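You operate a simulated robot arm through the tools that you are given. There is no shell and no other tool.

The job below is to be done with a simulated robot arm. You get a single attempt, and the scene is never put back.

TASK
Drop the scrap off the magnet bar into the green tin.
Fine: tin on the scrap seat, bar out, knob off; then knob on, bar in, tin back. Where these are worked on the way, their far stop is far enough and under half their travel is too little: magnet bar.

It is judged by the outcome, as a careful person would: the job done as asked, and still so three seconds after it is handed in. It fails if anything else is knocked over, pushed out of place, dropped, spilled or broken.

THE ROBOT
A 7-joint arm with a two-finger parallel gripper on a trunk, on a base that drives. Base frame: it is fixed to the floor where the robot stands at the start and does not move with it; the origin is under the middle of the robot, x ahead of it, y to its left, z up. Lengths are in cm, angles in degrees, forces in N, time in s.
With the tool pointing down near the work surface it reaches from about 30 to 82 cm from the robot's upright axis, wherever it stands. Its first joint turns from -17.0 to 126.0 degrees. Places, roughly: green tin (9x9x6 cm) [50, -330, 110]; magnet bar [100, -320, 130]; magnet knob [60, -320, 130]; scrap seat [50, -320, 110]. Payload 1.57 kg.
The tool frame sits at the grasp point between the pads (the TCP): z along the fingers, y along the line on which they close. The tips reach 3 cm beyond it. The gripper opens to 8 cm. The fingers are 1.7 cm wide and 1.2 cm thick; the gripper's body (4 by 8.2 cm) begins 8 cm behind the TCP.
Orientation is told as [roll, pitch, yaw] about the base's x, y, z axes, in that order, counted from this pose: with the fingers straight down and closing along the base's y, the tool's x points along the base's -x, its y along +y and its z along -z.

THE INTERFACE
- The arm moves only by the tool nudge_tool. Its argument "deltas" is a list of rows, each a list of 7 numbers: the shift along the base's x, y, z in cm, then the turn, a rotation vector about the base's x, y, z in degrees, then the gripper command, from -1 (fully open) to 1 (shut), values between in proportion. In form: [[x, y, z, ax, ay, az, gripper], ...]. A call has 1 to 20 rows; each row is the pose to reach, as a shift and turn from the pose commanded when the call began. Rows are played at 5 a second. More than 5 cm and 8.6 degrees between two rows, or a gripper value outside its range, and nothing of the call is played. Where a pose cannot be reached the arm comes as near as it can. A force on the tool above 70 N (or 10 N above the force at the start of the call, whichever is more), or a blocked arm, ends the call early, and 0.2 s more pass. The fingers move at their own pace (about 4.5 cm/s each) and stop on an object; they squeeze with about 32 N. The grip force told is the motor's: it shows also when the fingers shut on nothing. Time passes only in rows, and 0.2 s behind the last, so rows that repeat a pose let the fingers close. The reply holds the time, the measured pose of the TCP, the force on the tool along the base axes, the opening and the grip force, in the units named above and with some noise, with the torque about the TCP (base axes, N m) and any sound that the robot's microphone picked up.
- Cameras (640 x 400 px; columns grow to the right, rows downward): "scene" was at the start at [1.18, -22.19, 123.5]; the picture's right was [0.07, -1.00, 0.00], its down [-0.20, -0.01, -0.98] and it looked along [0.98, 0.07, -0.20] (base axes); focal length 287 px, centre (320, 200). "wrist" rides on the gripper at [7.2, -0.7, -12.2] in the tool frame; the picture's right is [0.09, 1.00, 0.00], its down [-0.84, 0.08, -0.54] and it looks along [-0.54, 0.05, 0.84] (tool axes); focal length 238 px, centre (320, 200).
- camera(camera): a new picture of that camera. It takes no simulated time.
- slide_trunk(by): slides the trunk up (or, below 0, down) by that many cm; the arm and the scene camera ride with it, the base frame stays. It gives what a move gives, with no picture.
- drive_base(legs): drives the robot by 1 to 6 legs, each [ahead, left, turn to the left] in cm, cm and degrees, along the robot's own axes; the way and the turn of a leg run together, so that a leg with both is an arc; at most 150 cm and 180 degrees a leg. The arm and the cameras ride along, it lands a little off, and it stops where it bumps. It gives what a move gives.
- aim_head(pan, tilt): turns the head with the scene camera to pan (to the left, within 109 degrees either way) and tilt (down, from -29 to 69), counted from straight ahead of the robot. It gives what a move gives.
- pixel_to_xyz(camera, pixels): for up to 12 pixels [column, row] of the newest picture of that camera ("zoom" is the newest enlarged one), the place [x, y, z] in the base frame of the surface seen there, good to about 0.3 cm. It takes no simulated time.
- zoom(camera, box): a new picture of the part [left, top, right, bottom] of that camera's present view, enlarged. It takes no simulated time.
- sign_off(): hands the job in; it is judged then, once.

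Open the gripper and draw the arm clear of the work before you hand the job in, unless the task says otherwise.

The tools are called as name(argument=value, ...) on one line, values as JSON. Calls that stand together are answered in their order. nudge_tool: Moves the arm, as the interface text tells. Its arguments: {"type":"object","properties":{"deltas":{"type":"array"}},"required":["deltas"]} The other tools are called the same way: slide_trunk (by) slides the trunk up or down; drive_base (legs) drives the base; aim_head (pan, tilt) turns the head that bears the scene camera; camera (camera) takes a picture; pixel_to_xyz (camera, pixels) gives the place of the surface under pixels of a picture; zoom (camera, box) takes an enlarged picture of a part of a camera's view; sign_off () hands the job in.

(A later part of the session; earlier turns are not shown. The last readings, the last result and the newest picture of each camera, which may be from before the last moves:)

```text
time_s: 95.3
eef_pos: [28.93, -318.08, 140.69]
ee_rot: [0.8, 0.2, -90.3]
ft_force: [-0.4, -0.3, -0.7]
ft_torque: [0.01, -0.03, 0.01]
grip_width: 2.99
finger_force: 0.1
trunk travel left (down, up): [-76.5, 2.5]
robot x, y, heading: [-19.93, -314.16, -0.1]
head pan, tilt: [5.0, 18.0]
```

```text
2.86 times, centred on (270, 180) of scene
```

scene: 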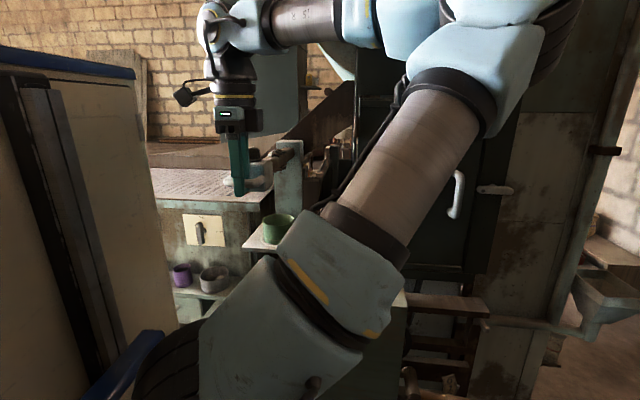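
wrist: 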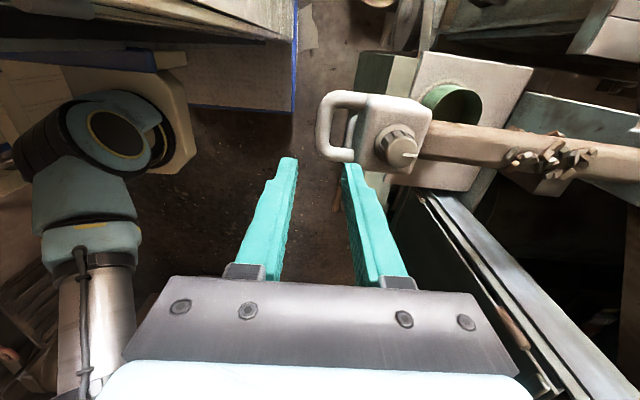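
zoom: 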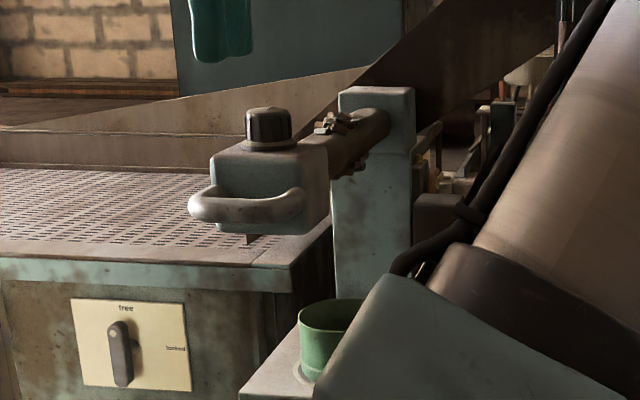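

The knob's index points to +x, and the scrap is on the bar at (510-590,160). I measure the scrap's span, the tin, and the knob centre.

pixel_to_xyz(camera="wrist", pixels=[[510, 157], [530, 157], [552, 165], [575, 158], [590, 160], [447, 90], [478, 108], [410, 155], [395, 148], [388, 140], [379, 135], [404, 165]])

zoom(camera="wrist", box=[360, 110, 440, 180])

pixel_to_xyz(camera="zoom", pixels=[[260, 280], [330, 200], [400, 290], [330, 370], [330, 280], [360, 285], [180, 210], [270, 130], [130, 80], [130, 370], [470, 100], [400, 410]])

```text
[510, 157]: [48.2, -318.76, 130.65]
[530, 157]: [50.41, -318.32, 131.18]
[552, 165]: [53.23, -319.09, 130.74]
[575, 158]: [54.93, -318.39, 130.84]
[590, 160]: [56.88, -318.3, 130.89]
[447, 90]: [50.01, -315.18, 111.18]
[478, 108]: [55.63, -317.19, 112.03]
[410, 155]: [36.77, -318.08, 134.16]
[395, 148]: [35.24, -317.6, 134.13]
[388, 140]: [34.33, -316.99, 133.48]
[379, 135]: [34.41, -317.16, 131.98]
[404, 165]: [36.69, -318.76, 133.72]
```

```text
5.71 times, centred on (400, 145) of wrist
```

zoom: 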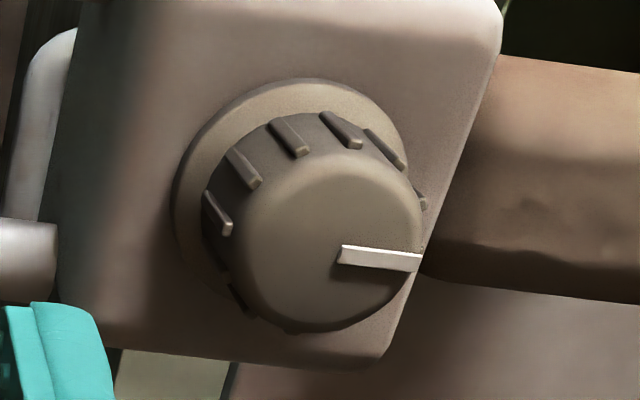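

```text
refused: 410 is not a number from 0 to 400
```

The scrap spans x≈48-57 while the tin's far inner edge is near 56, so I look closer at the far pieces and at whether the bar crept back after release.

zoom(camera="wrist", box=[480, 110, 620, 210])

pixel_to_xyz(camera="zoom", pixels=[[120, 190], [170, 210], [210, 220], [260, 180], [300, 260], [350, 190], [400, 200], [440, 190], [480, 170], [500, 220], [450, 250]])

pixel_to_xyz(camera="wrist", pixels=[[322, 125], [326, 110], [322, 140], [350, 105], [345, 155], [370, 115], [432, 130], [425, 165]])

```text
4.00 times, centred on (550, 160) of wrist
```

zoom: 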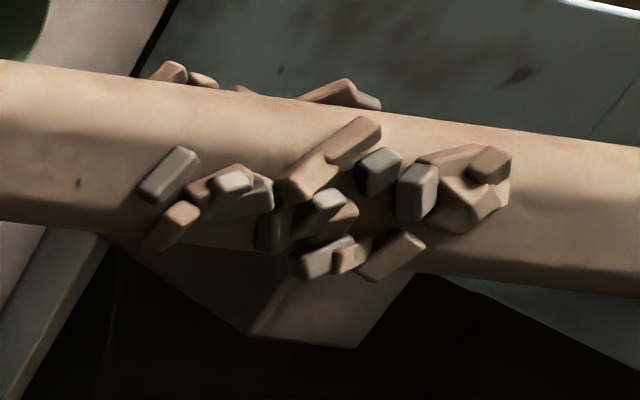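

```text
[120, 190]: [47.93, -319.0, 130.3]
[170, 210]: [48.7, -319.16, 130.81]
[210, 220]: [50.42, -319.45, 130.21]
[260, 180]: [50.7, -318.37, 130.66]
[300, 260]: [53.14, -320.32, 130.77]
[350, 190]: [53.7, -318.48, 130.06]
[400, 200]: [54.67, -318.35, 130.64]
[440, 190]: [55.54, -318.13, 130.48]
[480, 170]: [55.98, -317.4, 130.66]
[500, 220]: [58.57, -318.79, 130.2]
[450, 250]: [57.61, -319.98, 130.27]
```

```text
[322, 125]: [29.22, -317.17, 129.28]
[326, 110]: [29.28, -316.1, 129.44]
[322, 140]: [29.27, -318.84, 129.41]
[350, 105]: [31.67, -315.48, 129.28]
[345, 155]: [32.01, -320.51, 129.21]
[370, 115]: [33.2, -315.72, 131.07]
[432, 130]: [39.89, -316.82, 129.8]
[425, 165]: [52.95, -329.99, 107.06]
```

The scrap spans about x 47.9-56.6. I measure several points on the tin's rim to check its centring under the scrap.

zoom(camera="wrist", box=[400, 70, 500, 140])

pixel_to_xyz(camera="zoom", pixels=[[135, 190], [160, 140], [200, 105], [240, 85], [300, 75], [360, 85], [420, 110], [460, 150], [490, 200], [500, 240], [300, 110], [400, 200]])

```text
5.71 times, centred on (450, 105) of wrist
```

zoom: 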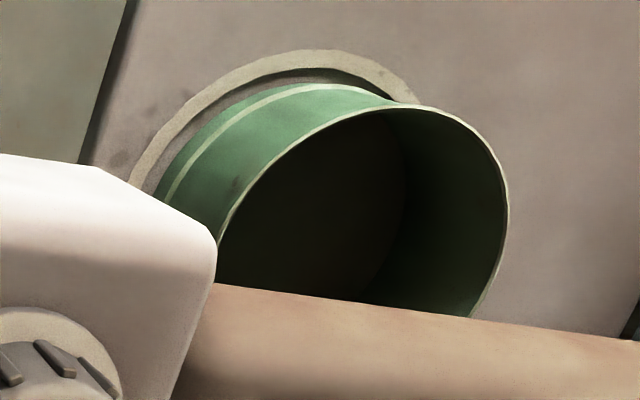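

```text
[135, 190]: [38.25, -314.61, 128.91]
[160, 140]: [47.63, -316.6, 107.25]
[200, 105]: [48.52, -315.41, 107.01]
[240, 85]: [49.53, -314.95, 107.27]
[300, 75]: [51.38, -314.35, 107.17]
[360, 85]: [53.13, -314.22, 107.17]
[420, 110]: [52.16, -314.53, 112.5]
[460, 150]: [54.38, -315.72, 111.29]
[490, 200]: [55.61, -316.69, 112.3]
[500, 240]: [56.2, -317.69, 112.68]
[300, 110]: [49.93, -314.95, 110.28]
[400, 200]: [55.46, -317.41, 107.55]
```

Tin centre is about (52.1,-318.7), well under the scrap's centre (52.25). Now I measure the knob's top disc edges for a centred grip.

zoom(camera="wrist", box=[360, 110, 440, 180])

pixel_to_xyz(camera="zoom", pixels=[[250, 250], [415, 240], [330, 160], [320, 320], [330, 245], [270, 190], [390, 190], [390, 300], [190, 220], [270, 90], [380, 110]])

```text
5.71 times, centred on (400, 145) of wrist
```

zoom: 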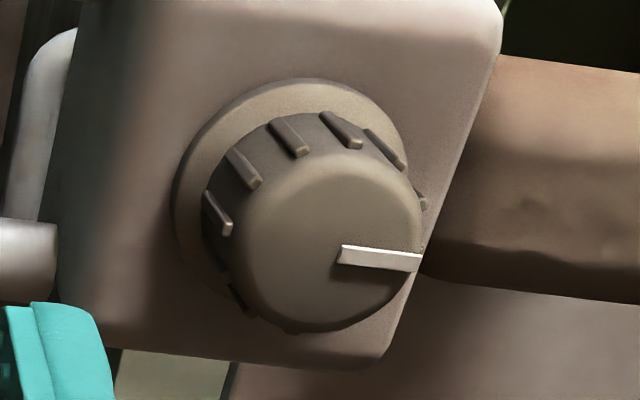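

```text
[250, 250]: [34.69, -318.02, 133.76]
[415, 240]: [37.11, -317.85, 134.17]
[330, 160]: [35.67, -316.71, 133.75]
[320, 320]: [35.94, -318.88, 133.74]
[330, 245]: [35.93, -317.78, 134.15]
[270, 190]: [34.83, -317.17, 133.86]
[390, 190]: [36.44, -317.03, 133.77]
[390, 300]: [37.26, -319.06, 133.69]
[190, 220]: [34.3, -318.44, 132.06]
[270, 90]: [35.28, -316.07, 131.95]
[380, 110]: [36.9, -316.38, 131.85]
```

Knob: centre (35.95,-317.85), cap top z 134.15, cap radius ≈1.4, skirt top z≈132. I move over it with the fingers opened 5 cm and yaw brought to about -20°, so I can turn either way.

nudge_tool(deltas=[[1, 0, 0, 0, 0, 8, -0.25], [2, 0, 0, 0, 0, 16, -0.25], [3, 0, 0, 0, 0, 24, -0.25], [4, 0.1, 0, 0, 0, 32, -0.25], [5, 0.1, 0, 0, 0, 40, -0.25], [6, 0.2, 0, 0, 0, 48, -0.25], [7, 0.23, 0, 0, 0, 56, -0.25], [7.05, 0.23, 0, 0, 0, 64, -0.25], [7.05, 0.23, 0, 0, 0, 70, -0.25], [7.05, 0.23, 0, 0, 0, 70, -0.25]])

camera(camera="wrist")

```text
time_s: 97.5
eef_pos: [35.76, -317.68, 140.67]
ee_rot: [0.8, 0.3, -20.2]
ft_force: [0.0, 0.6, 0.2]
ft_torque: [-0.01, 0.0, -0.01]
grip_width: 4.99
finger_force: 0.1
trunk travel left (down, up): [-76.5, 2.5]
robot x, y, heading: [-20.34, -314.35, 0.2]
head pan, tilt: [5.0, 18.0]
```

```text
taken
```

wrist: 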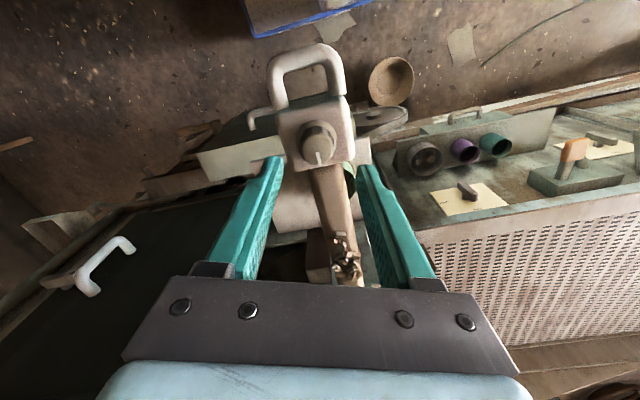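

The knob (318,145) is centred between the fingers (280 and 360). I verify its measured place from this view before descending.

pixel_to_xyz(camera="wrist", pixels=[[318, 145], [306, 145], [330, 145], [318, 130], [318, 158], [318, 152], [310, 155], [326, 155]])

zoom(camera="wrist", box=[270, 90, 370, 180])

```text
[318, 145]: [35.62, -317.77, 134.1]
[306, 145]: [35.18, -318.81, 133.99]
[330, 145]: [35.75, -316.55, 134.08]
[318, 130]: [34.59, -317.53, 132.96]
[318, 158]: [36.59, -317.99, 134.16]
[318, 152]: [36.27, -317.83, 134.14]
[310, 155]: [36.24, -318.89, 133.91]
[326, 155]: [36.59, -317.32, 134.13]
```

```text
4.44 times, centred on (320, 135) of wrist
```

zoom: 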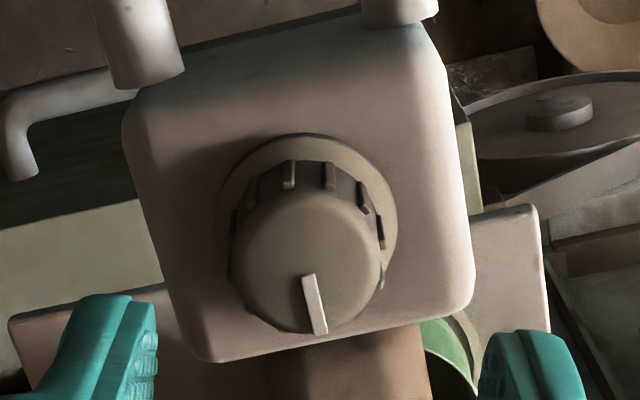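

Knob centre confirmed at (35.95,-317.9). I descend 5.4 cm so the tips sit just above the skirt, then close.

nudge_tool(deltas=[[0.1, -0.1, -2, 0, 0, 0, -0.25], [0.1, -0.1, -4, 0, 0, 0, -0.25], [0.1, -0.1, -5.4, 0, 0, 0, -0.25], [0.1, -0.1, -5.4, 0, 0, 0, -0.25]])

camera(camera="wrist")

```text
time_s: 98.5
eef_pos: [36.04, -317.72, 135.27]
ee_rot: [0.9, 0.3, -20.3]
ft_force: [0.2, -0.4, 0.7]
ft_torque: [-0.01, -0.01, -0.03]
grip_width: 4.99
finger_force: 0.1
trunk travel left (down, up): [-76.5, 2.5]
robot x, y, heading: [-20.29, -313.96, 0.1]
head pan, tilt: [5.0, 18.0]
```

```text
taken
```

wrist: 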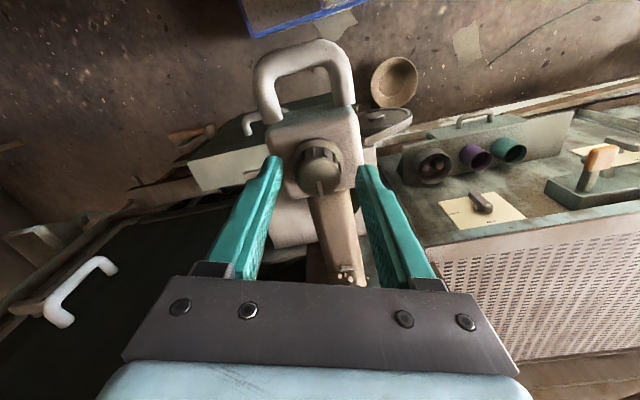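

The knob (320,170) is between the fingertips with no contact. I close gently on it.

nudge_tool(deltas=[[0, 0, 0, 0, 0, 0, 0.2], [0, 0, 0, 0, 0, 0, 0.6], [0, 0, 0, 0, 0, 0, 1], [0, 0, 0, 0, 0, 0, 1]])

camera(camera="wrist")

```text
time_s: 99.5
eef_pos: [35.97, -318.02, 135.17]
ee_rot: [0.9, 0.4, -20.3]
ft_force: [-1.6, -11.4, -1.1]
ft_torque: [-0.49, 0.19, 0.04]
grip_width: 2.85
finger_force: 37.4
trunk travel left (down, up): [-76.5, 2.5]
robot x, y, heading: [-20.21, -313.77, -0.0]
head pan, tilt: [5.0, 18.0]
```

```text
taken
```

wrist: 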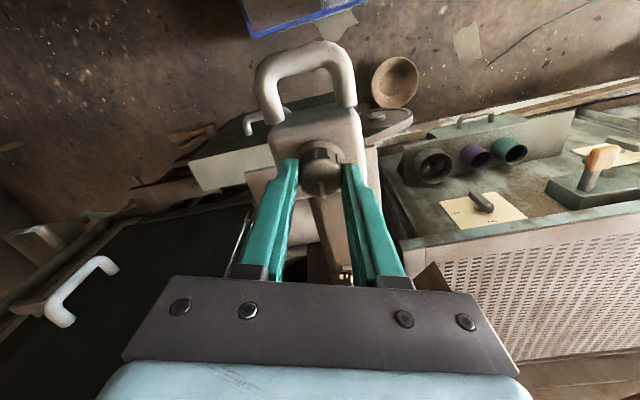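

The knob is held (2.85 cm, 37 N). I try turning it clockwise (negative yaw) by 24 degrees and watch the torque.

nudge_tool(deltas=[[0, -0.08, 0, 0, 0, -4, 1], [0, -0.08, 0, 0, 0, -8, 1], [0, -0.08, 0, 0, 0, -12, 1], [0, -0.08, 0, 0, 0, -16, 1], [0, -0.08, 0, 0, 0, -20, 1], [0, -0.08, 0, 0, 0, -24, 1]])

camera(camera="wrist")

zoom(camera="wrist", box=[260, 100, 380, 300])

```text
time_s: 100.9
eef_pos: [36.1, -318.02, 135.23]
ee_rot: [0.9, 0.3, -44.3]
ft_force: [-0.3, -2.2, -1.7]
ft_torque: [-0.52, -0.54, -0.01]
grip_width: 2.85
finger_force: 38.2
trunk travel left (down, up): [-76.5, 2.5]
robot x, y, heading: [-20.19, -314.24, 0.1]
head pan, tilt: [5.0, 18.0]
```

```text
taken
```

wrist: 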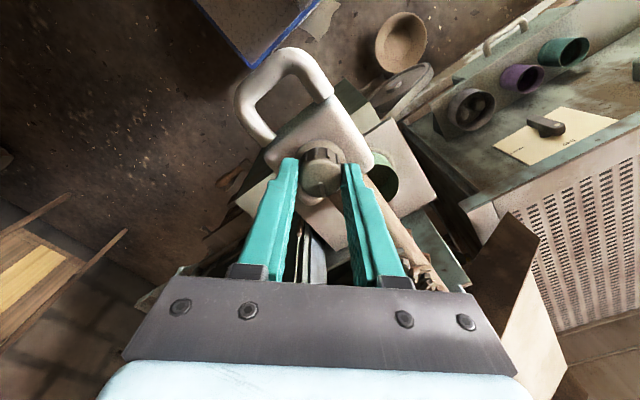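

```text
2.00 times, centred on (320, 200) of wrist
```

zoom: 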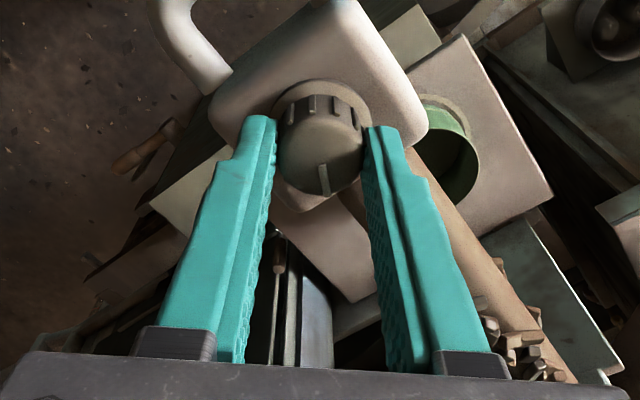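

The index (323,180 in the zoom) turned along with the gripper, with almost no torque. I keep turning clockwise up to 66 degrees more and watch for a stop.

nudge_tool(deltas=[[0, 0, 0, 0, 0, -6, 1], [0, 0, 0, 0, 0, -12, 1], [0, 0, 0, 0, 0, -18, 1], [0, 0, 0, 0, 0, -24, 1], [0, 0, 0, 0, 0, -30, 1], [0, 0, 0, 0, 0, -36, 1], [0, 0, 0, 0, 0, -42, 1]])

camera(camera="wrist")

zoom(camera="wrist", box=[280, 100, 480, 300])

```text
time_s: 102.5
eef_pos: [36.01, -317.97, 135.12]
ee_rot: [0.9, 0.3, -86.4]
ft_force: [1.4, 0.5, -10.1]
ft_torque: [0.4, -0.08, 0.01]
grip_width: 2.82
finger_force: 39.0
trunk travel left (down, up): [-76.5, 2.5]
robot x, y, heading: [-20.25, -313.94, -0.1]
head pan, tilt: [5.0, 18.0]
```

```text
taken
```

wrist: 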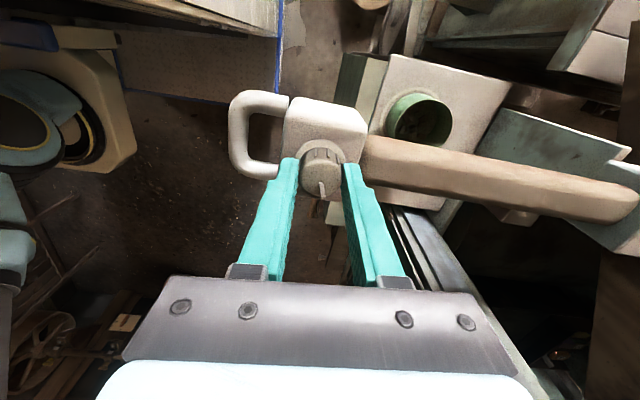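

```text
2.00 times, centred on (380, 200) of wrist
```

zoom: 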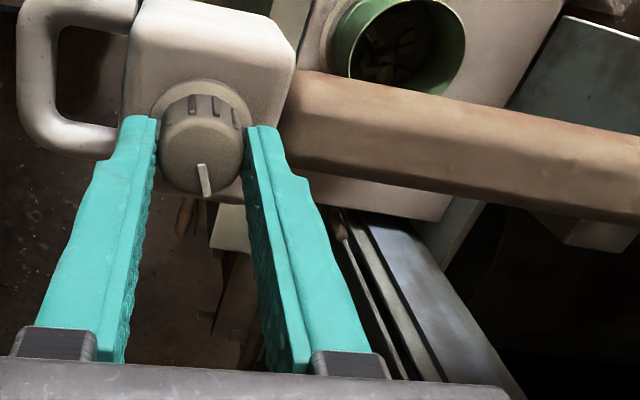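

The bar is now bare and the tin (420,115) holds the scrap. I check the bar's other side and floor/shelf around with the scene camera.

camera(camera="scene")

zoom(camera="scene", box=[220, 110, 340, 250])

zoom(camera="wrist", box=[360, 60, 520, 180])

```text
taken
```

scene: 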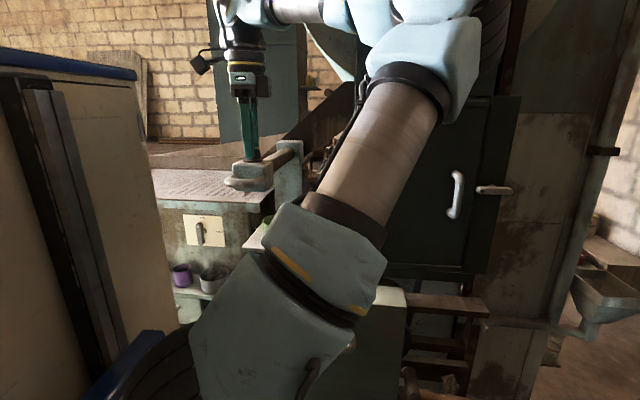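

```text
2.86 times, centred on (280, 180) of scene
```

zoom: 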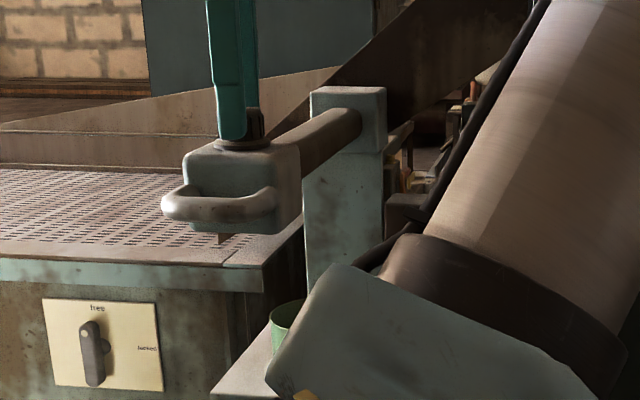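

```text
3.33 times, centred on (440, 120) of wrist
```

zoom: 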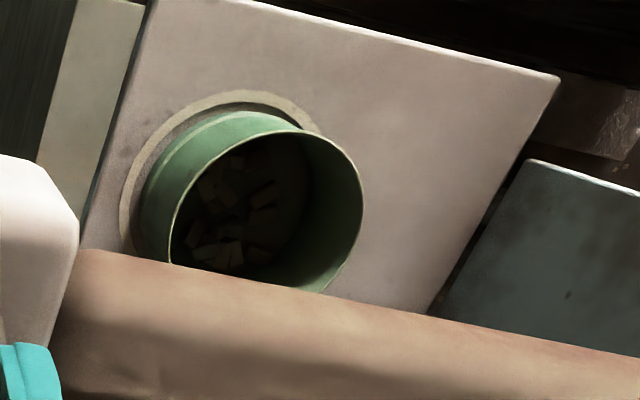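

All scrap lies in the tin and the bar is bare on both sides; the shelf is clean. Now I turn the knob back on, counterclockwise 67 degrees.

nudge_tool(deltas=[[0, 0, 0, 0, 0, 6, 1], [0, 0, 0, 0, 0, 12, 1], [0, 0, 0, 0, 0, 18, 1], [0, 0, 0, 0, 0, 24, 1], [0, 0, 0, 0, 0, 30, 1], [0, 0, 0, 0, 0, 36, 1], [0, 0, 0, 0, 0, 42, 1], [0, 0, 0, 0, 0, 48, 1], [0, 0, 0, 0, 0, 54, 1], [0, 0, 0, 0, 0, 60, 1], [0, 0, 0, 0, 0, 64, 1], [0, 0, 0, 0, 0, 66.5, 1]])

camera(camera="wrist")

zoom(camera="wrist", box=[260, 100, 380, 300])

```text
time_s: 105.1
eef_pos: [36.18, -317.99, 135.23]
ee_rot: [0.9, 0.4, -19.7]
ft_force: [1.3, -2.1, -22.5]
ft_torque: [0.05, 0.2, -0.02]
grip_width: 2.83
finger_force: 38.1
trunk travel left (down, up): [-76.5, 2.5]
robot x, y, heading: [-19.78, -313.86, 0.1]
head pan, tilt: [5.0, 18.0]
```

```text
taken
```

wrist: 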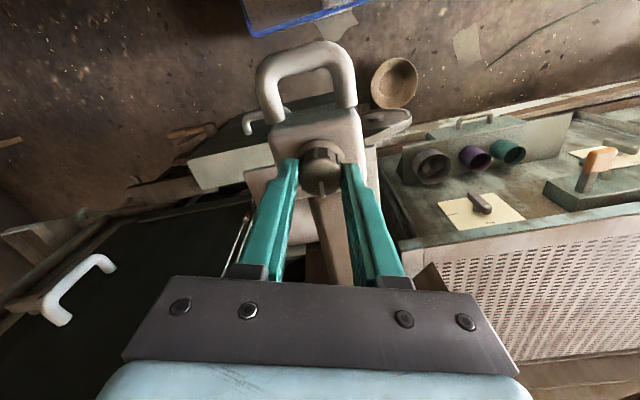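

```text
2.00 times, centred on (320, 200) of wrist
```

zoom: 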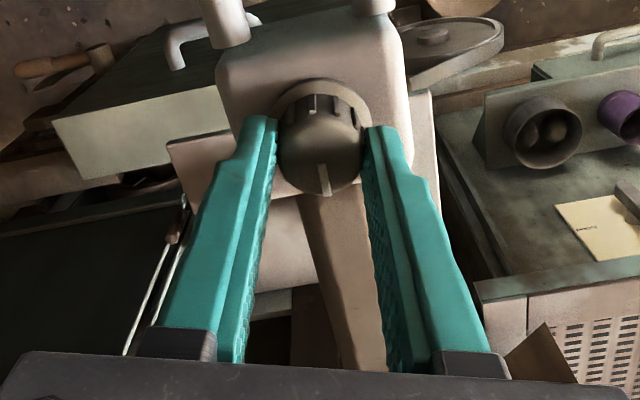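

The index is back where it began (pointing +x), the gripper at -19.7° as at the first grip, with no slip. I open and rise off the knob.

nudge_tool(deltas=[[0, 0, 0, 0, 0, 0, 0.5], [0, 0, 0, 0, 0, 0, 0], [0, 0, 0, 0, 0, 0, -0.25], [0, 0, 0, 0, 0, 0, -0.25], [0, 0, 2, 0, 0, 0, -0.25], [0, 0, 4, 0, 0, 0, -0.25], [0, 0, 6, 0, 0, 0, -0.25]])

camera(camera="wrist")

zoom(camera="wrist", box=[270, 90, 370, 180])

```text
time_s: 106.7
eef_pos: [36.08, -318.09, 141.31]
ee_rot: [0.9, 0.3, -19.8]
ft_force: [-0.8, -1.1, 0.0]
ft_torque: [-0.01, 0.02, 0.0]
grip_width: 5.0
finger_force: 0.1
trunk travel left (down, up): [-76.5, 2.5]
robot x, y, heading: [-19.86, -314.41, 0.2]
head pan, tilt: [5.0, 18.0]
```

```text
taken
```

wrist: 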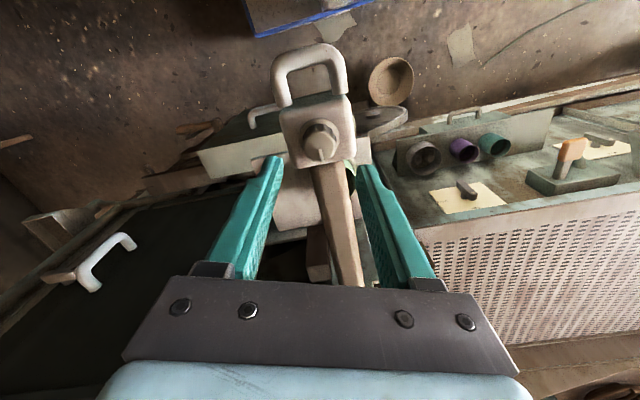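

```text
4.44 times, centred on (320, 135) of wrist
```

zoom: 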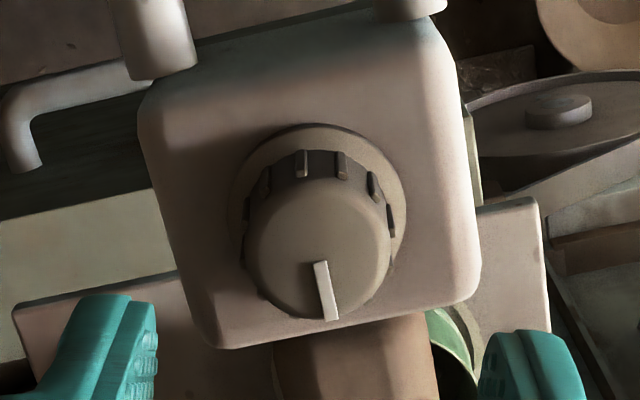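

The index direction matches the original. I now go back over the bail: yaw to -90°, x≈29.25, and look down at it.

nudge_tool(deltas=[[-0.8, 0, 0, 0, 0, -8, 0.25], [-1.6, 0, 0, 0, 0, -16, 0.25], [-2.4, 0, 0, 0, 0, -24, 0.25], [-3.2, 0, 0, 0, 0, -32, 0.25], [-4, 0, 0, 0, 0, -40, 0.25], [-4.8, 0, 0, 0, 0, -48, 0.25], [-5.6, 0.05, 0, 0, 0, -56, 0.25], [-6.4, 0.05, 0, 0, 0, -64, 0.25], [-6.8, 0.05, 0, 0, 0, -70, 0.25], [-6.8, 0.05, -3, 0, 0, -70, 0.25], [-6.8, 0.05, -5, 0, 0, -70, 0.25]])

camera(camera="wrist")

pixel_to_xyz(camera="wrist", pixels=[[320, 140], [326, 140], [316, 140], [322, 125], [322, 155], [350, 110], [350, 170], [360, 130], [345, 145]])

```text
time_s: 109.1
eef_pos: [29.29, -318.0, 136.16]
ee_rot: [0.8, 0.2, -89.9]
ft_force: [-0.5, -0.5, 0.4]
ft_torque: [-0.01, -0.02, -0.01]
grip_width: 3.01
finger_force: 0.0
trunk travel left (down, up): [-76.5, 2.5]
robot x, y, heading: [-19.94, -313.98, 0.2]
head pan, tilt: [5.0, 18.0]
```

```text
taken
```

wrist: 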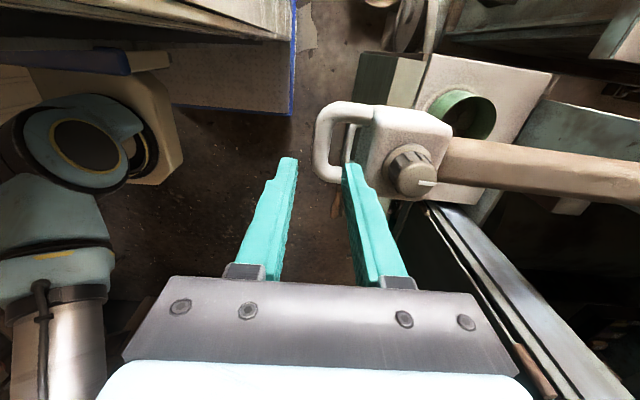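

```text
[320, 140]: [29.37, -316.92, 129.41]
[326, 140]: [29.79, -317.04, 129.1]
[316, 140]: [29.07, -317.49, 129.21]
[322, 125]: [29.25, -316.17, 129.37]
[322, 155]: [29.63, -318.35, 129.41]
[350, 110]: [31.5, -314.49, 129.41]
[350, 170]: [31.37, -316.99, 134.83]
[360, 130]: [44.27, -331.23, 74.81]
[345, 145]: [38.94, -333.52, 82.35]
```

Crossbar centre is x≈29.4, between the open fingers. I descend 6.5 cm and close on it.

nudge_tool(deltas=[[0.1, 0.1, -2, 0, 0, 0, 0.25], [0.1, 0.1, -4, 0, 0, 0, 0.25], [0.1, 0.1, -5.6, 0, 0, 0, 0.25], [0.1, 0.1, -6.5, 0, 0, 0, 0.25], [0.1, 0.1, -6.5, 0, 0, 0, 0.25]])

camera(camera="wrist")

```text
time_s: 110.3
eef_pos: [29.41, -317.82, 129.83]
ee_rot: [0.8, 0.3, -89.8]
ft_force: [0.0, -0.7, 0.4]
ft_torque: [0.01, 0.01, 0.02]
grip_width: 3.01
finger_force: 0.0
trunk travel left (down, up): [-76.5, 2.5]
robot x, y, heading: [-19.98, -313.96, 0.2]
head pan, tilt: [5.0, 18.0]
```

```text
taken
```

wrist: 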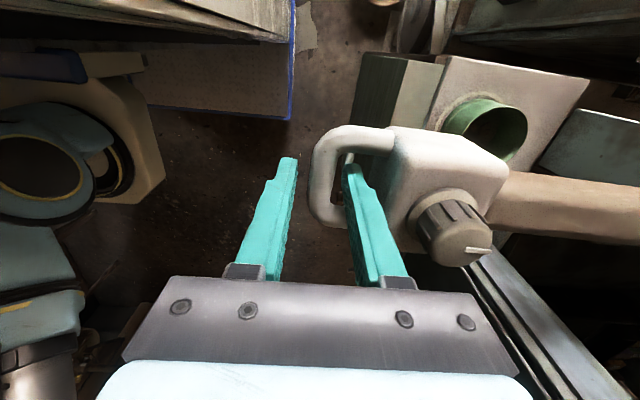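

The right finger is inside the bail, no contact. I lower a further 0.2 cm and close on the crossbar.

nudge_tool(deltas=[[0, 0, -0.2, 0, 0, 0, 0.25], [0, 0, -0.2, 0, 0, 0, 0.6], [0, 0, -0.2, 0, 0, 0, 1], [0, 0, -0.2, 0, 0, 0, 1], [0, 0, -0.2, 0, 0, 0, 1]])

```text
time_s: 111.5
eef_pos: [29.43, -317.85, 129.53]
ee_rot: [0.9, 0.3, -89.8]
ft_force: [1.7, 0.8, -0.5]
ft_torque: [0.19, -0.04, -0.56]
grip_width: 1.63
finger_force: 31.6
trunk travel left (down, up): [-76.5, 2.5]
robot x, y, heading: [-19.98, -314.34, 0.2]
head pan, tilt: [5.0, 18.0]
```

Held with almost no side load. I push the bar back in along its line (y drifts -0.037 per cm), 6 cm first.

nudge_tool(deltas=[[0.6, -0.02, 0, 0, 0, 0, 1], [1.5, -0.05, 0, 0, 0, 0, 1], [2.5, -0.09, 0, 0, 0, 0, 1], [3.5, -0.13, 0, 0, 0, 0, 1], [4.5, -0.17, 0, 0, 0, 0, 1], [5.5, -0.2, 0, 0, 0, 0, 1], [6.5, -0.24, 0, 0, 0, 0, 1]])

```text
time_s: 113.1
eef_pos: [35.8, -318.2, 129.61]
ee_rot: [0.9, 0.2, -89.7]
ft_force: [-1.9, -8.2, 5.3]
ft_torque: [-0.54, 0.06, -0.59]
grip_width: 1.65
finger_force: 31.8
trunk travel left (down, up): [-76.5, 2.5]
robot x, y, heading: [-20.22, -314.02, -0.0]
head pan, tilt: [5.0, 18.0]
```

The bar slides in with small forces. I continue pushing another 8 cm along its line.

nudge_tool(deltas=[[1, -0.08, 0.03, 0, 0, 0, 1], [2, -0.12, 0.03, 0, 0, 0, 1], [3, -0.16, 0.03, 0, 0, 0, 1], [4, -0.2, 0.03, 0, 0, 0, 1], [5, -0.24, 0.03, 0, 0, 0, 1], [6, -0.28, 0.03, 0, 0, 0, 1], [7, -0.31, 0.03, 0, 0, 0, 1], [8, -0.35, 0.03, 0, 0, 0, 1]])

```text
time_s: 114.9
eef_pos: [43.98, -318.55, 129.63]
ee_rot: [0.9, 0.1, -89.9]
ft_force: [-0.2, -10.9, -12.1]
ft_torque: [-0.06, -0.02, -0.6]
grip_width: 1.62
finger_force: 31.6
trunk travel left (down, up): [-76.5, 2.5]
robot x, y, heading: [-20.2, -313.7, 0.1]
head pan, tilt: [5.0, 18.0]
```

Forces remain small. I push 8 cm more, to about x=52.

nudge_tool(deltas=[[1, -0.06, -0.05, 0, 0, 0, 1], [2, -0.1, -0.06, 0, 0, 0, 1], [3, -0.14, -0.06, 0, 0, 0, 1], [4, -0.18, -0.06, 0, 0, 0, 1], [5, -0.22, -0.06, 0, 0, 0, 1], [6, -0.26, -0.06, 0, 0, 0, 1], [7, -0.3, -0.06, 0, 0, 0, 1], [8, -0.33, -0.06, 0, 0, 0, 1]])

camera(camera="wrist")

```text
time_s: 116.7
eef_pos: [51.99, -318.9, 129.63]
ee_rot: [0.8, 0.3, -89.8]
ft_force: [-1.2, -17.2, 3.3]
ft_torque: [-0.09, 0.0, -0.6]
grip_width: 1.65
finger_force: 31.5
trunk travel left (down, up): [-76.5, 2.5]
robot x, y, heading: [-20.0, -314.15, -0.1]
head pan, tilt: [5.0, 18.0]
```

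```text
taken
```

wrist: 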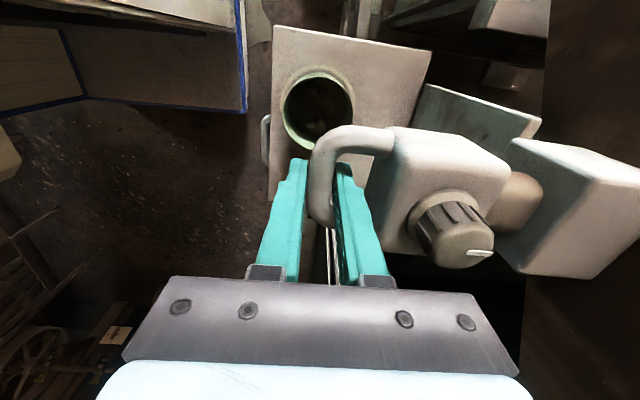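

About 3.4 cm remain (rod stub at (515,200)). I push slowly to the inner stop with a small y easing.

nudge_tool(deltas=[[0.6, -0.1, 0, 0, 0, 0, 1], [1.2, -0.13, 0, 0, 0, 0, 1], [1.8, -0.15, 0, 0, 0, 0, 1], [2.4, -0.17, 0, 0, 0, 0, 1], [2.9, -0.19, 0, 0, 0, 0, 1], [3.3, -0.2, 0, 0, 0, 0, 1], [3.6, -0.21, 0, 0, 0, 0, 1], [3.8, -0.21, 0, 0, 0, 0, 1]])

camera(camera="wrist")

zoom(camera="wrist", box=[380, 110, 640, 290])

```text
time_s: 118.5
eef_pos: [55.36, -319.06, 129.46]
ee_rot: [0.6, 0.2, -89.6]
ft_force: [-36.2, -11.0, -9.2]
ft_torque: [0.49, 0.33, -0.47]
grip_width: 1.65
finger_force: 32.2
trunk travel left (down, up): [-76.5, 2.5]
robot x, y, heading: [-20.3, -313.63, -0.3]
head pan, tilt: [5.0, 18.0]
```

```text
taken
```

wrist: 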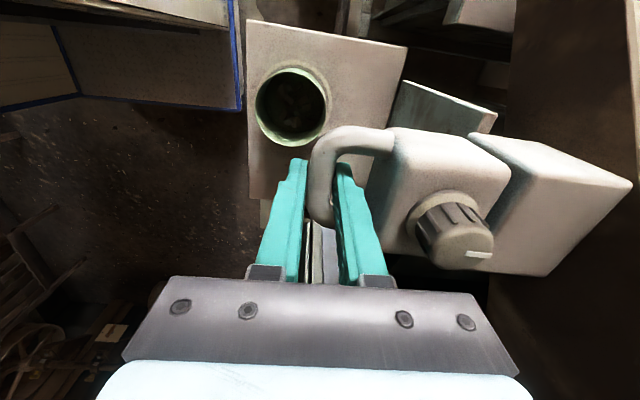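

```text
2.22 times, centred on (510, 200) of wrist
```

zoom: 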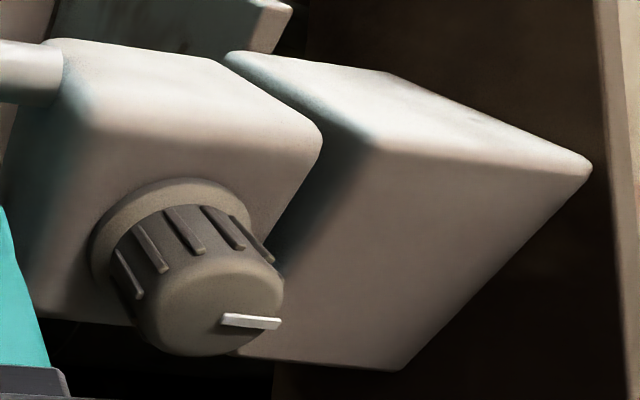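

The head sits against its housing again (-36 N at x=55.36, like the start). I ease off, open and rise.

nudge_tool(deltas=[[-0.25, 0.08, 0, 0, 0, 0, 1], [-0.25, 0.08, 0, 0, 0, 0, 0.6], [-0.25, 0.08, 0, 0, 0, 0, 0.25], [-0.25, 0.08, 0, 0, 0, 0, 0.25]])

camera(camera="wrist")

```text
time_s: 119.5
eef_pos: [55.54, -318.86, 129.53]
ee_rot: [1.0, 0.2, -89.9]
ft_force: [-0.5, -0.8, 0.4]
ft_torque: [0.0, -0.02, 0.01]
grip_width: 3.02
finger_force: 0.1
trunk travel left (down, up): [-76.5, 2.5]
robot x, y, heading: [-19.96, -313.97, -0.0]
head pan, tilt: [5.0, 18.0]
```

```text
taken
```

wrist: 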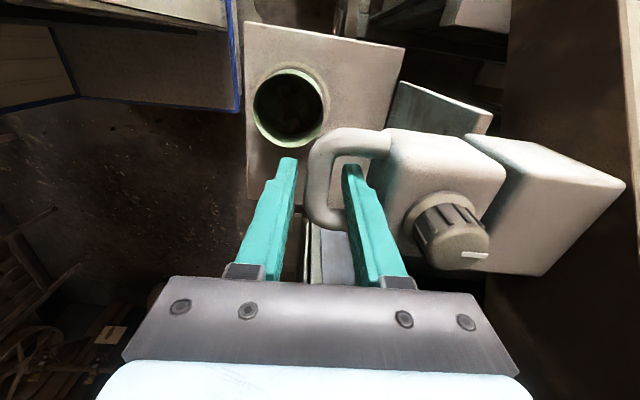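

The fingers are free around the bail. I rise, retreat and bring the yaw back to 0, then look into the tin.

nudge_tool(deltas=[[0, 0, 2, 0, 0, 0, 0.25], [0, 0, 4.5, 0, 0, 0, 0.25], [0, 0, 8, 0, 0, 0, 0.25], [-1, 0, 12, 0, 0, 0, 0.25], [-4, 0, 13, 0, 0, 8, 0.1], [-7, 0, 13, 0, 0, 16, 0.1], [-10, 0, 13, 0, 0, 24, 0.1], [-11, 0, 13, 0, 0, 32, 0.1], [-11, 0, 13, 0, 0, 40, 0.1], [-11, 0, 13, 0, 0, 48, 0.1], [-11, 0, 13, 0, 0, 56, 0.1], [-11, 0, 13, 0, 0, 64, 0.1], [-11, 0, 13, 0, 0, 72, 0.1], [-11, 0, 13, 0, 0, 80, 0.1], [-11, 0, 13, 0, 0, 88, 0.1], [-11, 0, 13, 0, 0, 90, 0.1]])

camera(camera="wrist")

zoom(camera="wrist", box=[225, 80, 385, 200])

```text
time_s: 122.9
eef_pos: [44.43, -319.02, 142.55]
ee_rot: [0.9, 0.2, 0.3]
ft_force: [-0.3, 0.4, -0.2]
ft_torque: [-0.01, 0.0, 0.02]
grip_width: 3.58
finger_force: 0.0
trunk travel left (down, up): [-76.5, 2.5]
robot x, y, heading: [-20.12, -314.01, 0.2]
head pan, tilt: [5.0, 18.0]
```

```text
taken
```

wrist: 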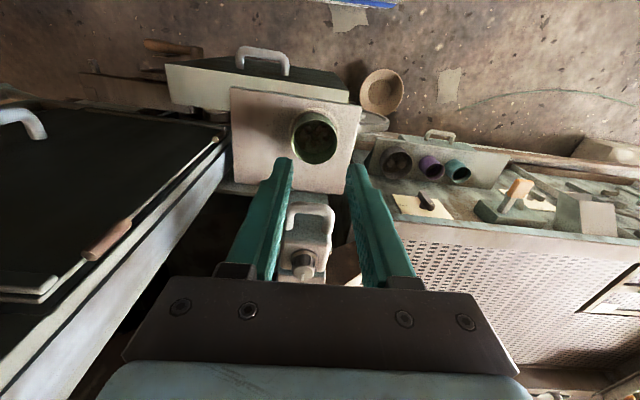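

```text
3.33 times, centred on (305, 140) of wrist
```

zoom: 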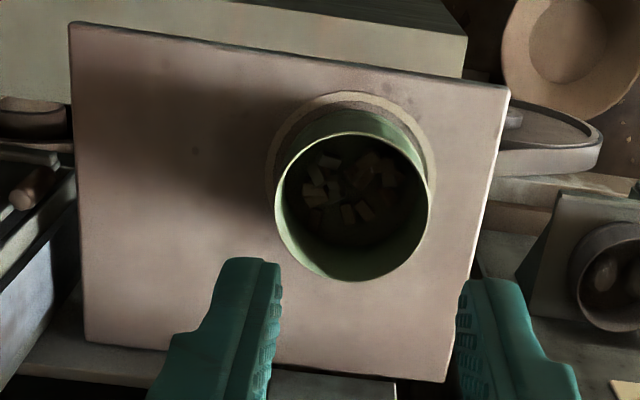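

The scrap lies in a thin layer on the tin's floor, mostly on the near side. I measure the rim once more for the pinch.

pixel_to_xyz(camera="zoom", pixels=[[277, 200], [427, 195], [352, 134], [352, 281], [300, 155], [405, 150], [300, 255], [405, 255], [430, 190], [345, 105], [350, 190]])

```text
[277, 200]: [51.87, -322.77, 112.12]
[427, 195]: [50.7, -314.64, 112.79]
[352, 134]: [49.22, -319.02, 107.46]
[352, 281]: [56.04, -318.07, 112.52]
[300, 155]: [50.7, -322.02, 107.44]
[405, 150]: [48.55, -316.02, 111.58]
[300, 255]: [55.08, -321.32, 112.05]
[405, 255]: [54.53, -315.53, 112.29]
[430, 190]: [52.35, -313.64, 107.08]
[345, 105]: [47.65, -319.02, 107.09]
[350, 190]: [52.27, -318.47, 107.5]
```

Tin centre is (52.0,-318.7). I go to the pre-pose for the same tilted left-wall pinch as before.

nudge_tool(deltas=[[-3, 1, -1, -0.2, -7.5, 0, 0.1], [-5, 2, -3, -0.4, -15, 0, 0.1], [-6.5, 3, -6, -0.6, -22.5, 0, 0.1], [-7, 4, -10, -0.8, -30, 0, 0.1], [-6, 4.25, -14, -0.8, -30, 0, 0.1], [-4, 4.25, -17.5, -0.8, -30, 0, 0.1], [-1, 4.25, -20.5, -0.8, -30, 0, 0.1], [2.35, 4.25, -21.6, -0.8, -30, 0, 0.1], [2.35, 4.25, -21.6, -0.8, -30, 0, 0.1]])

camera(camera="wrist")

```text
time_s: 124.9
eef_pos: [46.95, -314.81, 120.92]
ee_rot: [-0.1, -29.8, 0.5]
ft_force: [-0.2, -0.8, -0.6]
ft_torque: [-0.01, -0.02, 0.0]
grip_width: 3.61
finger_force: 0.1
trunk travel left (down, up): [-76.5, 2.5]
robot x, y, heading: [-19.96, -313.73, 0.1]
head pan, tilt: [5.0, 18.0]
```

```text
taken
```

wrist: 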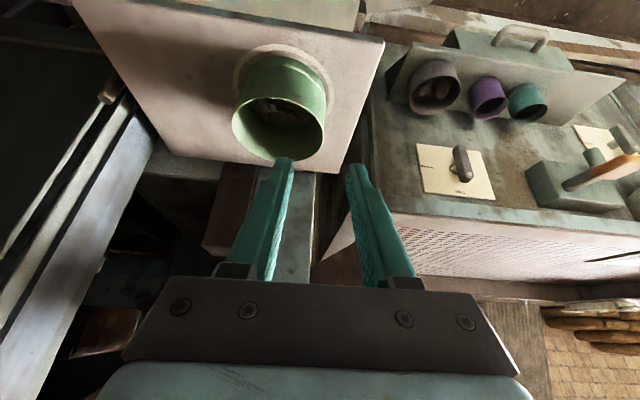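

The tin's left rim (324,115) lies between the two fingertips. I descend along the tool axis 10.3 cm.

nudge_tool(deltas=[[1.5, 0.05, -2.6, 0, 0, 0, 0.1], [3, 0.05, -5.2, 0, 0, 0, 0.1], [4.2, 0.05, -7.4, 0, 0, 0, 0.1], [5.1, 0.05, -9, 0, 0, 0, 0.1]])

camera(camera="wrist")

```text
time_s: 125.9
eef_pos: [51.8, -314.65, 111.84]
ee_rot: [-0.1, -29.8, 0.4]
ft_force: [-0.5, 0.8, -0.3]
ft_torque: [-0.03, -0.04, 0.01]
grip_width: 3.57
finger_force: 0.1
trunk travel left (down, up): [-76.5, 2.5]
robot x, y, heading: [-20.07, -314.14, 0.2]
head pan, tilt: [5.0, 18.0]
```

```text
taken
```

wrist: 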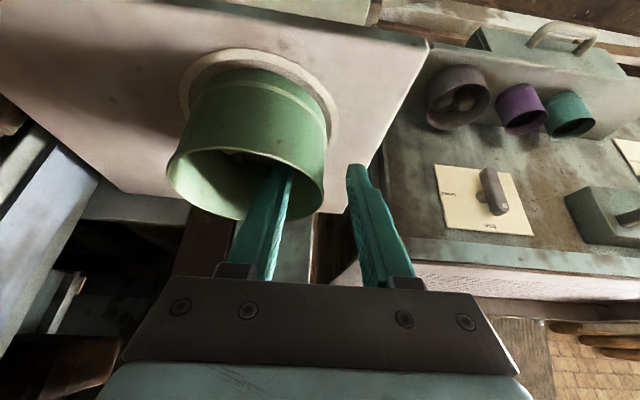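

One finger is inside, one outside, no contact with the scrap. I close on the wall, then lift a little to check.

nudge_tool(deltas=[[0, 0, 0, 0, 0, 0, 0.5], [0, 0, 0, 0, 0, 0, 1], [0, 0, 0, 0, 0, 0, 1], [0, 0, 0, 0, 0, 0, 1], [0, 0, 0, 0, 0, 0, 1]])

camera(camera="wrist")

```text
time_s: 127.1
eef_pos: [51.75, -314.58, 111.96]
ee_rot: [-0.1, -29.7, 0.5]
ft_force: [0.2, 0.2, -0.4]
ft_torque: [0.02, 0.02, 0.0]
grip_width: 0.89
finger_force: 27.8
trunk travel left (down, up): [-76.5, 2.5]
robot x, y, heading: [-19.96, -314.04, -0.2]
head pan, tilt: [5.0, 18.0]
```

```text
taken
```

wrist: 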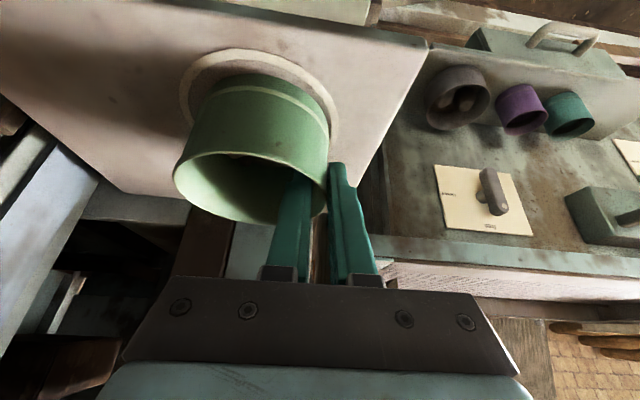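

The wall is pinched (0.89 cm, 28 N). I lift 2 cm gently and check the hang.

nudge_tool(deltas=[[0, 0, 0.6, 0, 0, 0, 1], [0, 0, 1.3, 0, 0, 0, 1], [0, 0, 2, 0, 0, 0, 1], [0, 0, 2, 0, 0, 0, 1]])

camera(camera="wrist")

pixel_to_xyz(camera="wrist", pixels=[[175, 178], [325, 195], [250, 160], [255, 222], [205, 215], [300, 170]])

```text
time_s: 128.1
eef_pos: [51.89, -314.73, 113.98]
ee_rot: [-0.2, -29.7, 0.5]
ft_force: [-0.4, -1.0, -1.3]
ft_torque: [0.04, -0.02, 0.02]
grip_width: 0.9
finger_force: 27.1
trunk travel left (down, up): [-76.5, 2.5]
robot x, y, heading: [-20.26, -313.93, 0.4]
head pan, tilt: [5.0, 18.0]
```

```text
taken
```

wrist: 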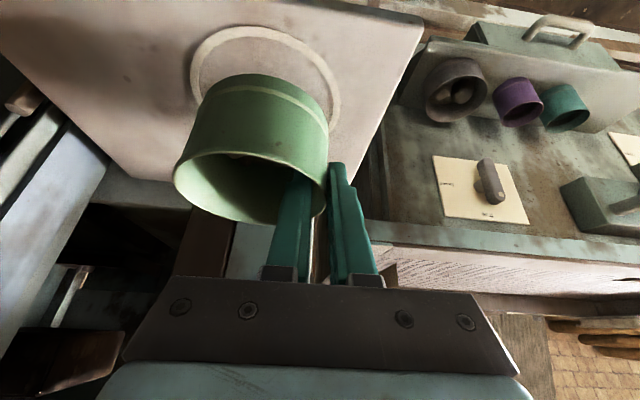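

```text
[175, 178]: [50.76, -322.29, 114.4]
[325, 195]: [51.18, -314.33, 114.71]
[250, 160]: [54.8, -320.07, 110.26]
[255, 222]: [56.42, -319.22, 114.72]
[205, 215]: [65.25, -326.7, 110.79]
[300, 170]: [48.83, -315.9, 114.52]
```

The tin hangs firm; its centre is now about (52.2,-318.5). I carry it back to the original spot (53.4,-330.0): shift +1.2, -11.5.

nudge_tool(deltas=[[0.2, -1.5, 0, 0, 0, 0, 1], [0.4, -3.5, 0, 0, 0, 0, 1], [0.6, -5.5, 0, 0, 0, 0, 1], [0.8, -7.5, 0, 0, 0, 0, 1], [1, -9.5, 0, 0, 0, 0, 1], [1.2, -11, 0, 0, 0, 0, 1], [1.2, -11.5, 0, 0, 0, 0, 1], [1.2, -11.5, 0, 0, 0, 0, 1]])

camera(camera="wrist")

pixel_to_xyz(camera="wrist", pixels=[[176, 180], [325, 198], [240, 153], [255, 221], [300, 172], [180, 130]])

```text
time_s: 129.9
eef_pos: [53.2, -326.12, 113.9]
ee_rot: [-0.1, -29.7, 0.5]
ft_force: [-0.1, 0.6, -0.8]
ft_torque: [0.03, 0.01, 0.04]
grip_width: 0.91
finger_force: 27.0
trunk travel left (down, up): [-76.5, 2.5]
robot x, y, heading: [-20.13, -313.66, -0.1]
head pan, tilt: [5.0, 18.0]
```

```text
taken
```

wrist: 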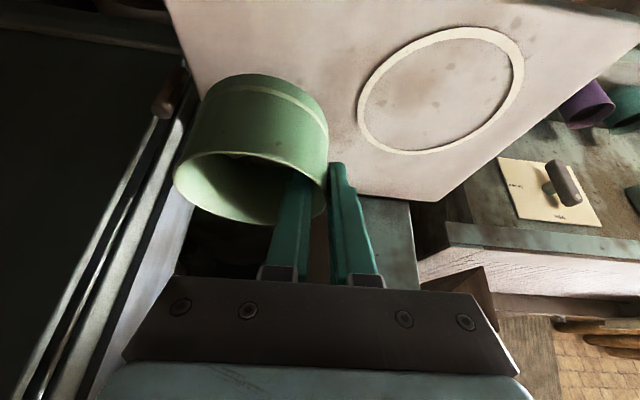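

```text
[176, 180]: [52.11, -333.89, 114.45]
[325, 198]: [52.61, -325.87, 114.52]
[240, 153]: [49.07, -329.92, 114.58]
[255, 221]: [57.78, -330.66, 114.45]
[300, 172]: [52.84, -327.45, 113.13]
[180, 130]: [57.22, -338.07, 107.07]
```

The tin's centre is (53.4,-329.95), matching its first place. I lower it 1.9 cm and then feel for the shelf in small steps.

nudge_tool(deltas=[[0, 0, -0.7, 0, 0, 0, 1], [0, 0, -1.3, 0, 0, 0, 1], [0, 0, -1.7, 0, 0, 0, 1], [0, 0, -1.9, 0, 0, 0, 1], [0, 0, -1.9, 0, 0, 0, 1]])

camera(camera="wrist")

```text
time_s: 131.1
eef_pos: [53.07, -326.18, 112.0]
ee_rot: [-0.1, -29.7, 0.5]
ft_force: [-0.8, 0.7, -1.4]
ft_torque: [0.04, 0.03, 0.02]
grip_width: 0.88
finger_force: 28.0
trunk travel left (down, up): [-76.5, 2.5]
robot x, y, heading: [-19.86, -314.4, 0.0]
head pan, tilt: [5.0, 18.0]
```

```text
taken
```

wrist: 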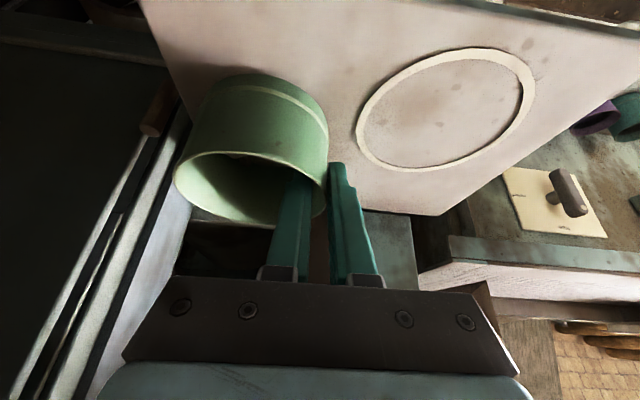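

Still hanging (-1.4 N). I step down 0.1 cm at a time until the shelf takes the weight.

nudge_tool(deltas=[[0, 0, -0.1, 0, 0, 0, 1], [0, 0, -0.2, 0, 0, 0, 1], [0, 0, -0.2, 0, 0, 0, 1]])

```text
time_s: 131.9
eef_pos: [53.02, -326.16, 111.95]
ee_rot: [0.0, -29.7, 0.5]
ft_force: [-0.4, -0.7, -0.3]
ft_torque: [0.01, 0.04, 0.03]
grip_width: 0.89
finger_force: 27.8
trunk travel left (down, up): [-76.5, 2.5]
robot x, y, heading: [-19.95, -314.24, 0.1]
head pan, tilt: [5.0, 18.0]
```

The force is near zero, not yet clear contact. I step down 0.1-0.15 cm more.

nudge_tool(deltas=[[0, 0, -0.07, 0, 0, 0, 1], [0, 0, -0.13, 0, 0, 0, 1], [0, 0, -0.13, 0, 0, 0, 1]])

```text
time_s: 132.7
eef_pos: [53.11, -326.1, 111.74]
ee_rot: [-0.1, -29.9, 0.5]
ft_force: [-0.7, -1.8, 18.9]
ft_torque: [-0.31, 0.56, -0.02]
grip_width: 0.92
finger_force: 27.8
trunk travel left (down, up): [-76.5, 2.5]
robot x, y, heading: [-19.99, -314.13, 0.4]
head pan, tilt: [5.0, 18.0]
```

The tin is on the shelf (19 N upward). I raise 0.12 cm to ease the press and open the fingers.

nudge_tool(deltas=[[0, 0, 0.12, 0, 0, 0, 1], [0, 0, 0.12, 0, 0, 0, 0.6], [0, 0, 0.12, 0, 0, 0, 0.3], [0, 0, 0.12, 0, 0, 0, 0.1], [0, 0, 0.12, 0, 0, 0, 0.1]])

camera(camera="wrist")

```text
time_s: 133.9
eef_pos: [53.1, -326.13, 111.96]
ee_rot: [-0.2, -29.6, 0.5]
ft_force: [0.2, 0.0, -1.0]
ft_torque: [0.01, 0.01, 0.01]
grip_width: 3.6
finger_force: 0.0
trunk travel left (down, up): [-76.5, 2.5]
robot x, y, heading: [-20.19, -314.05, 0.1]
head pan, tilt: [5.0, 18.0]
```

```text
taken
```

wrist: 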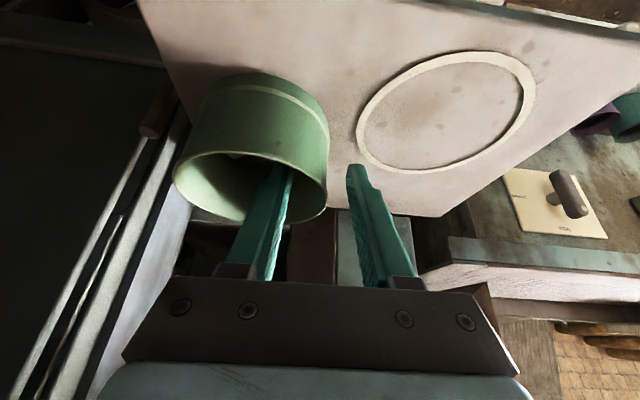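

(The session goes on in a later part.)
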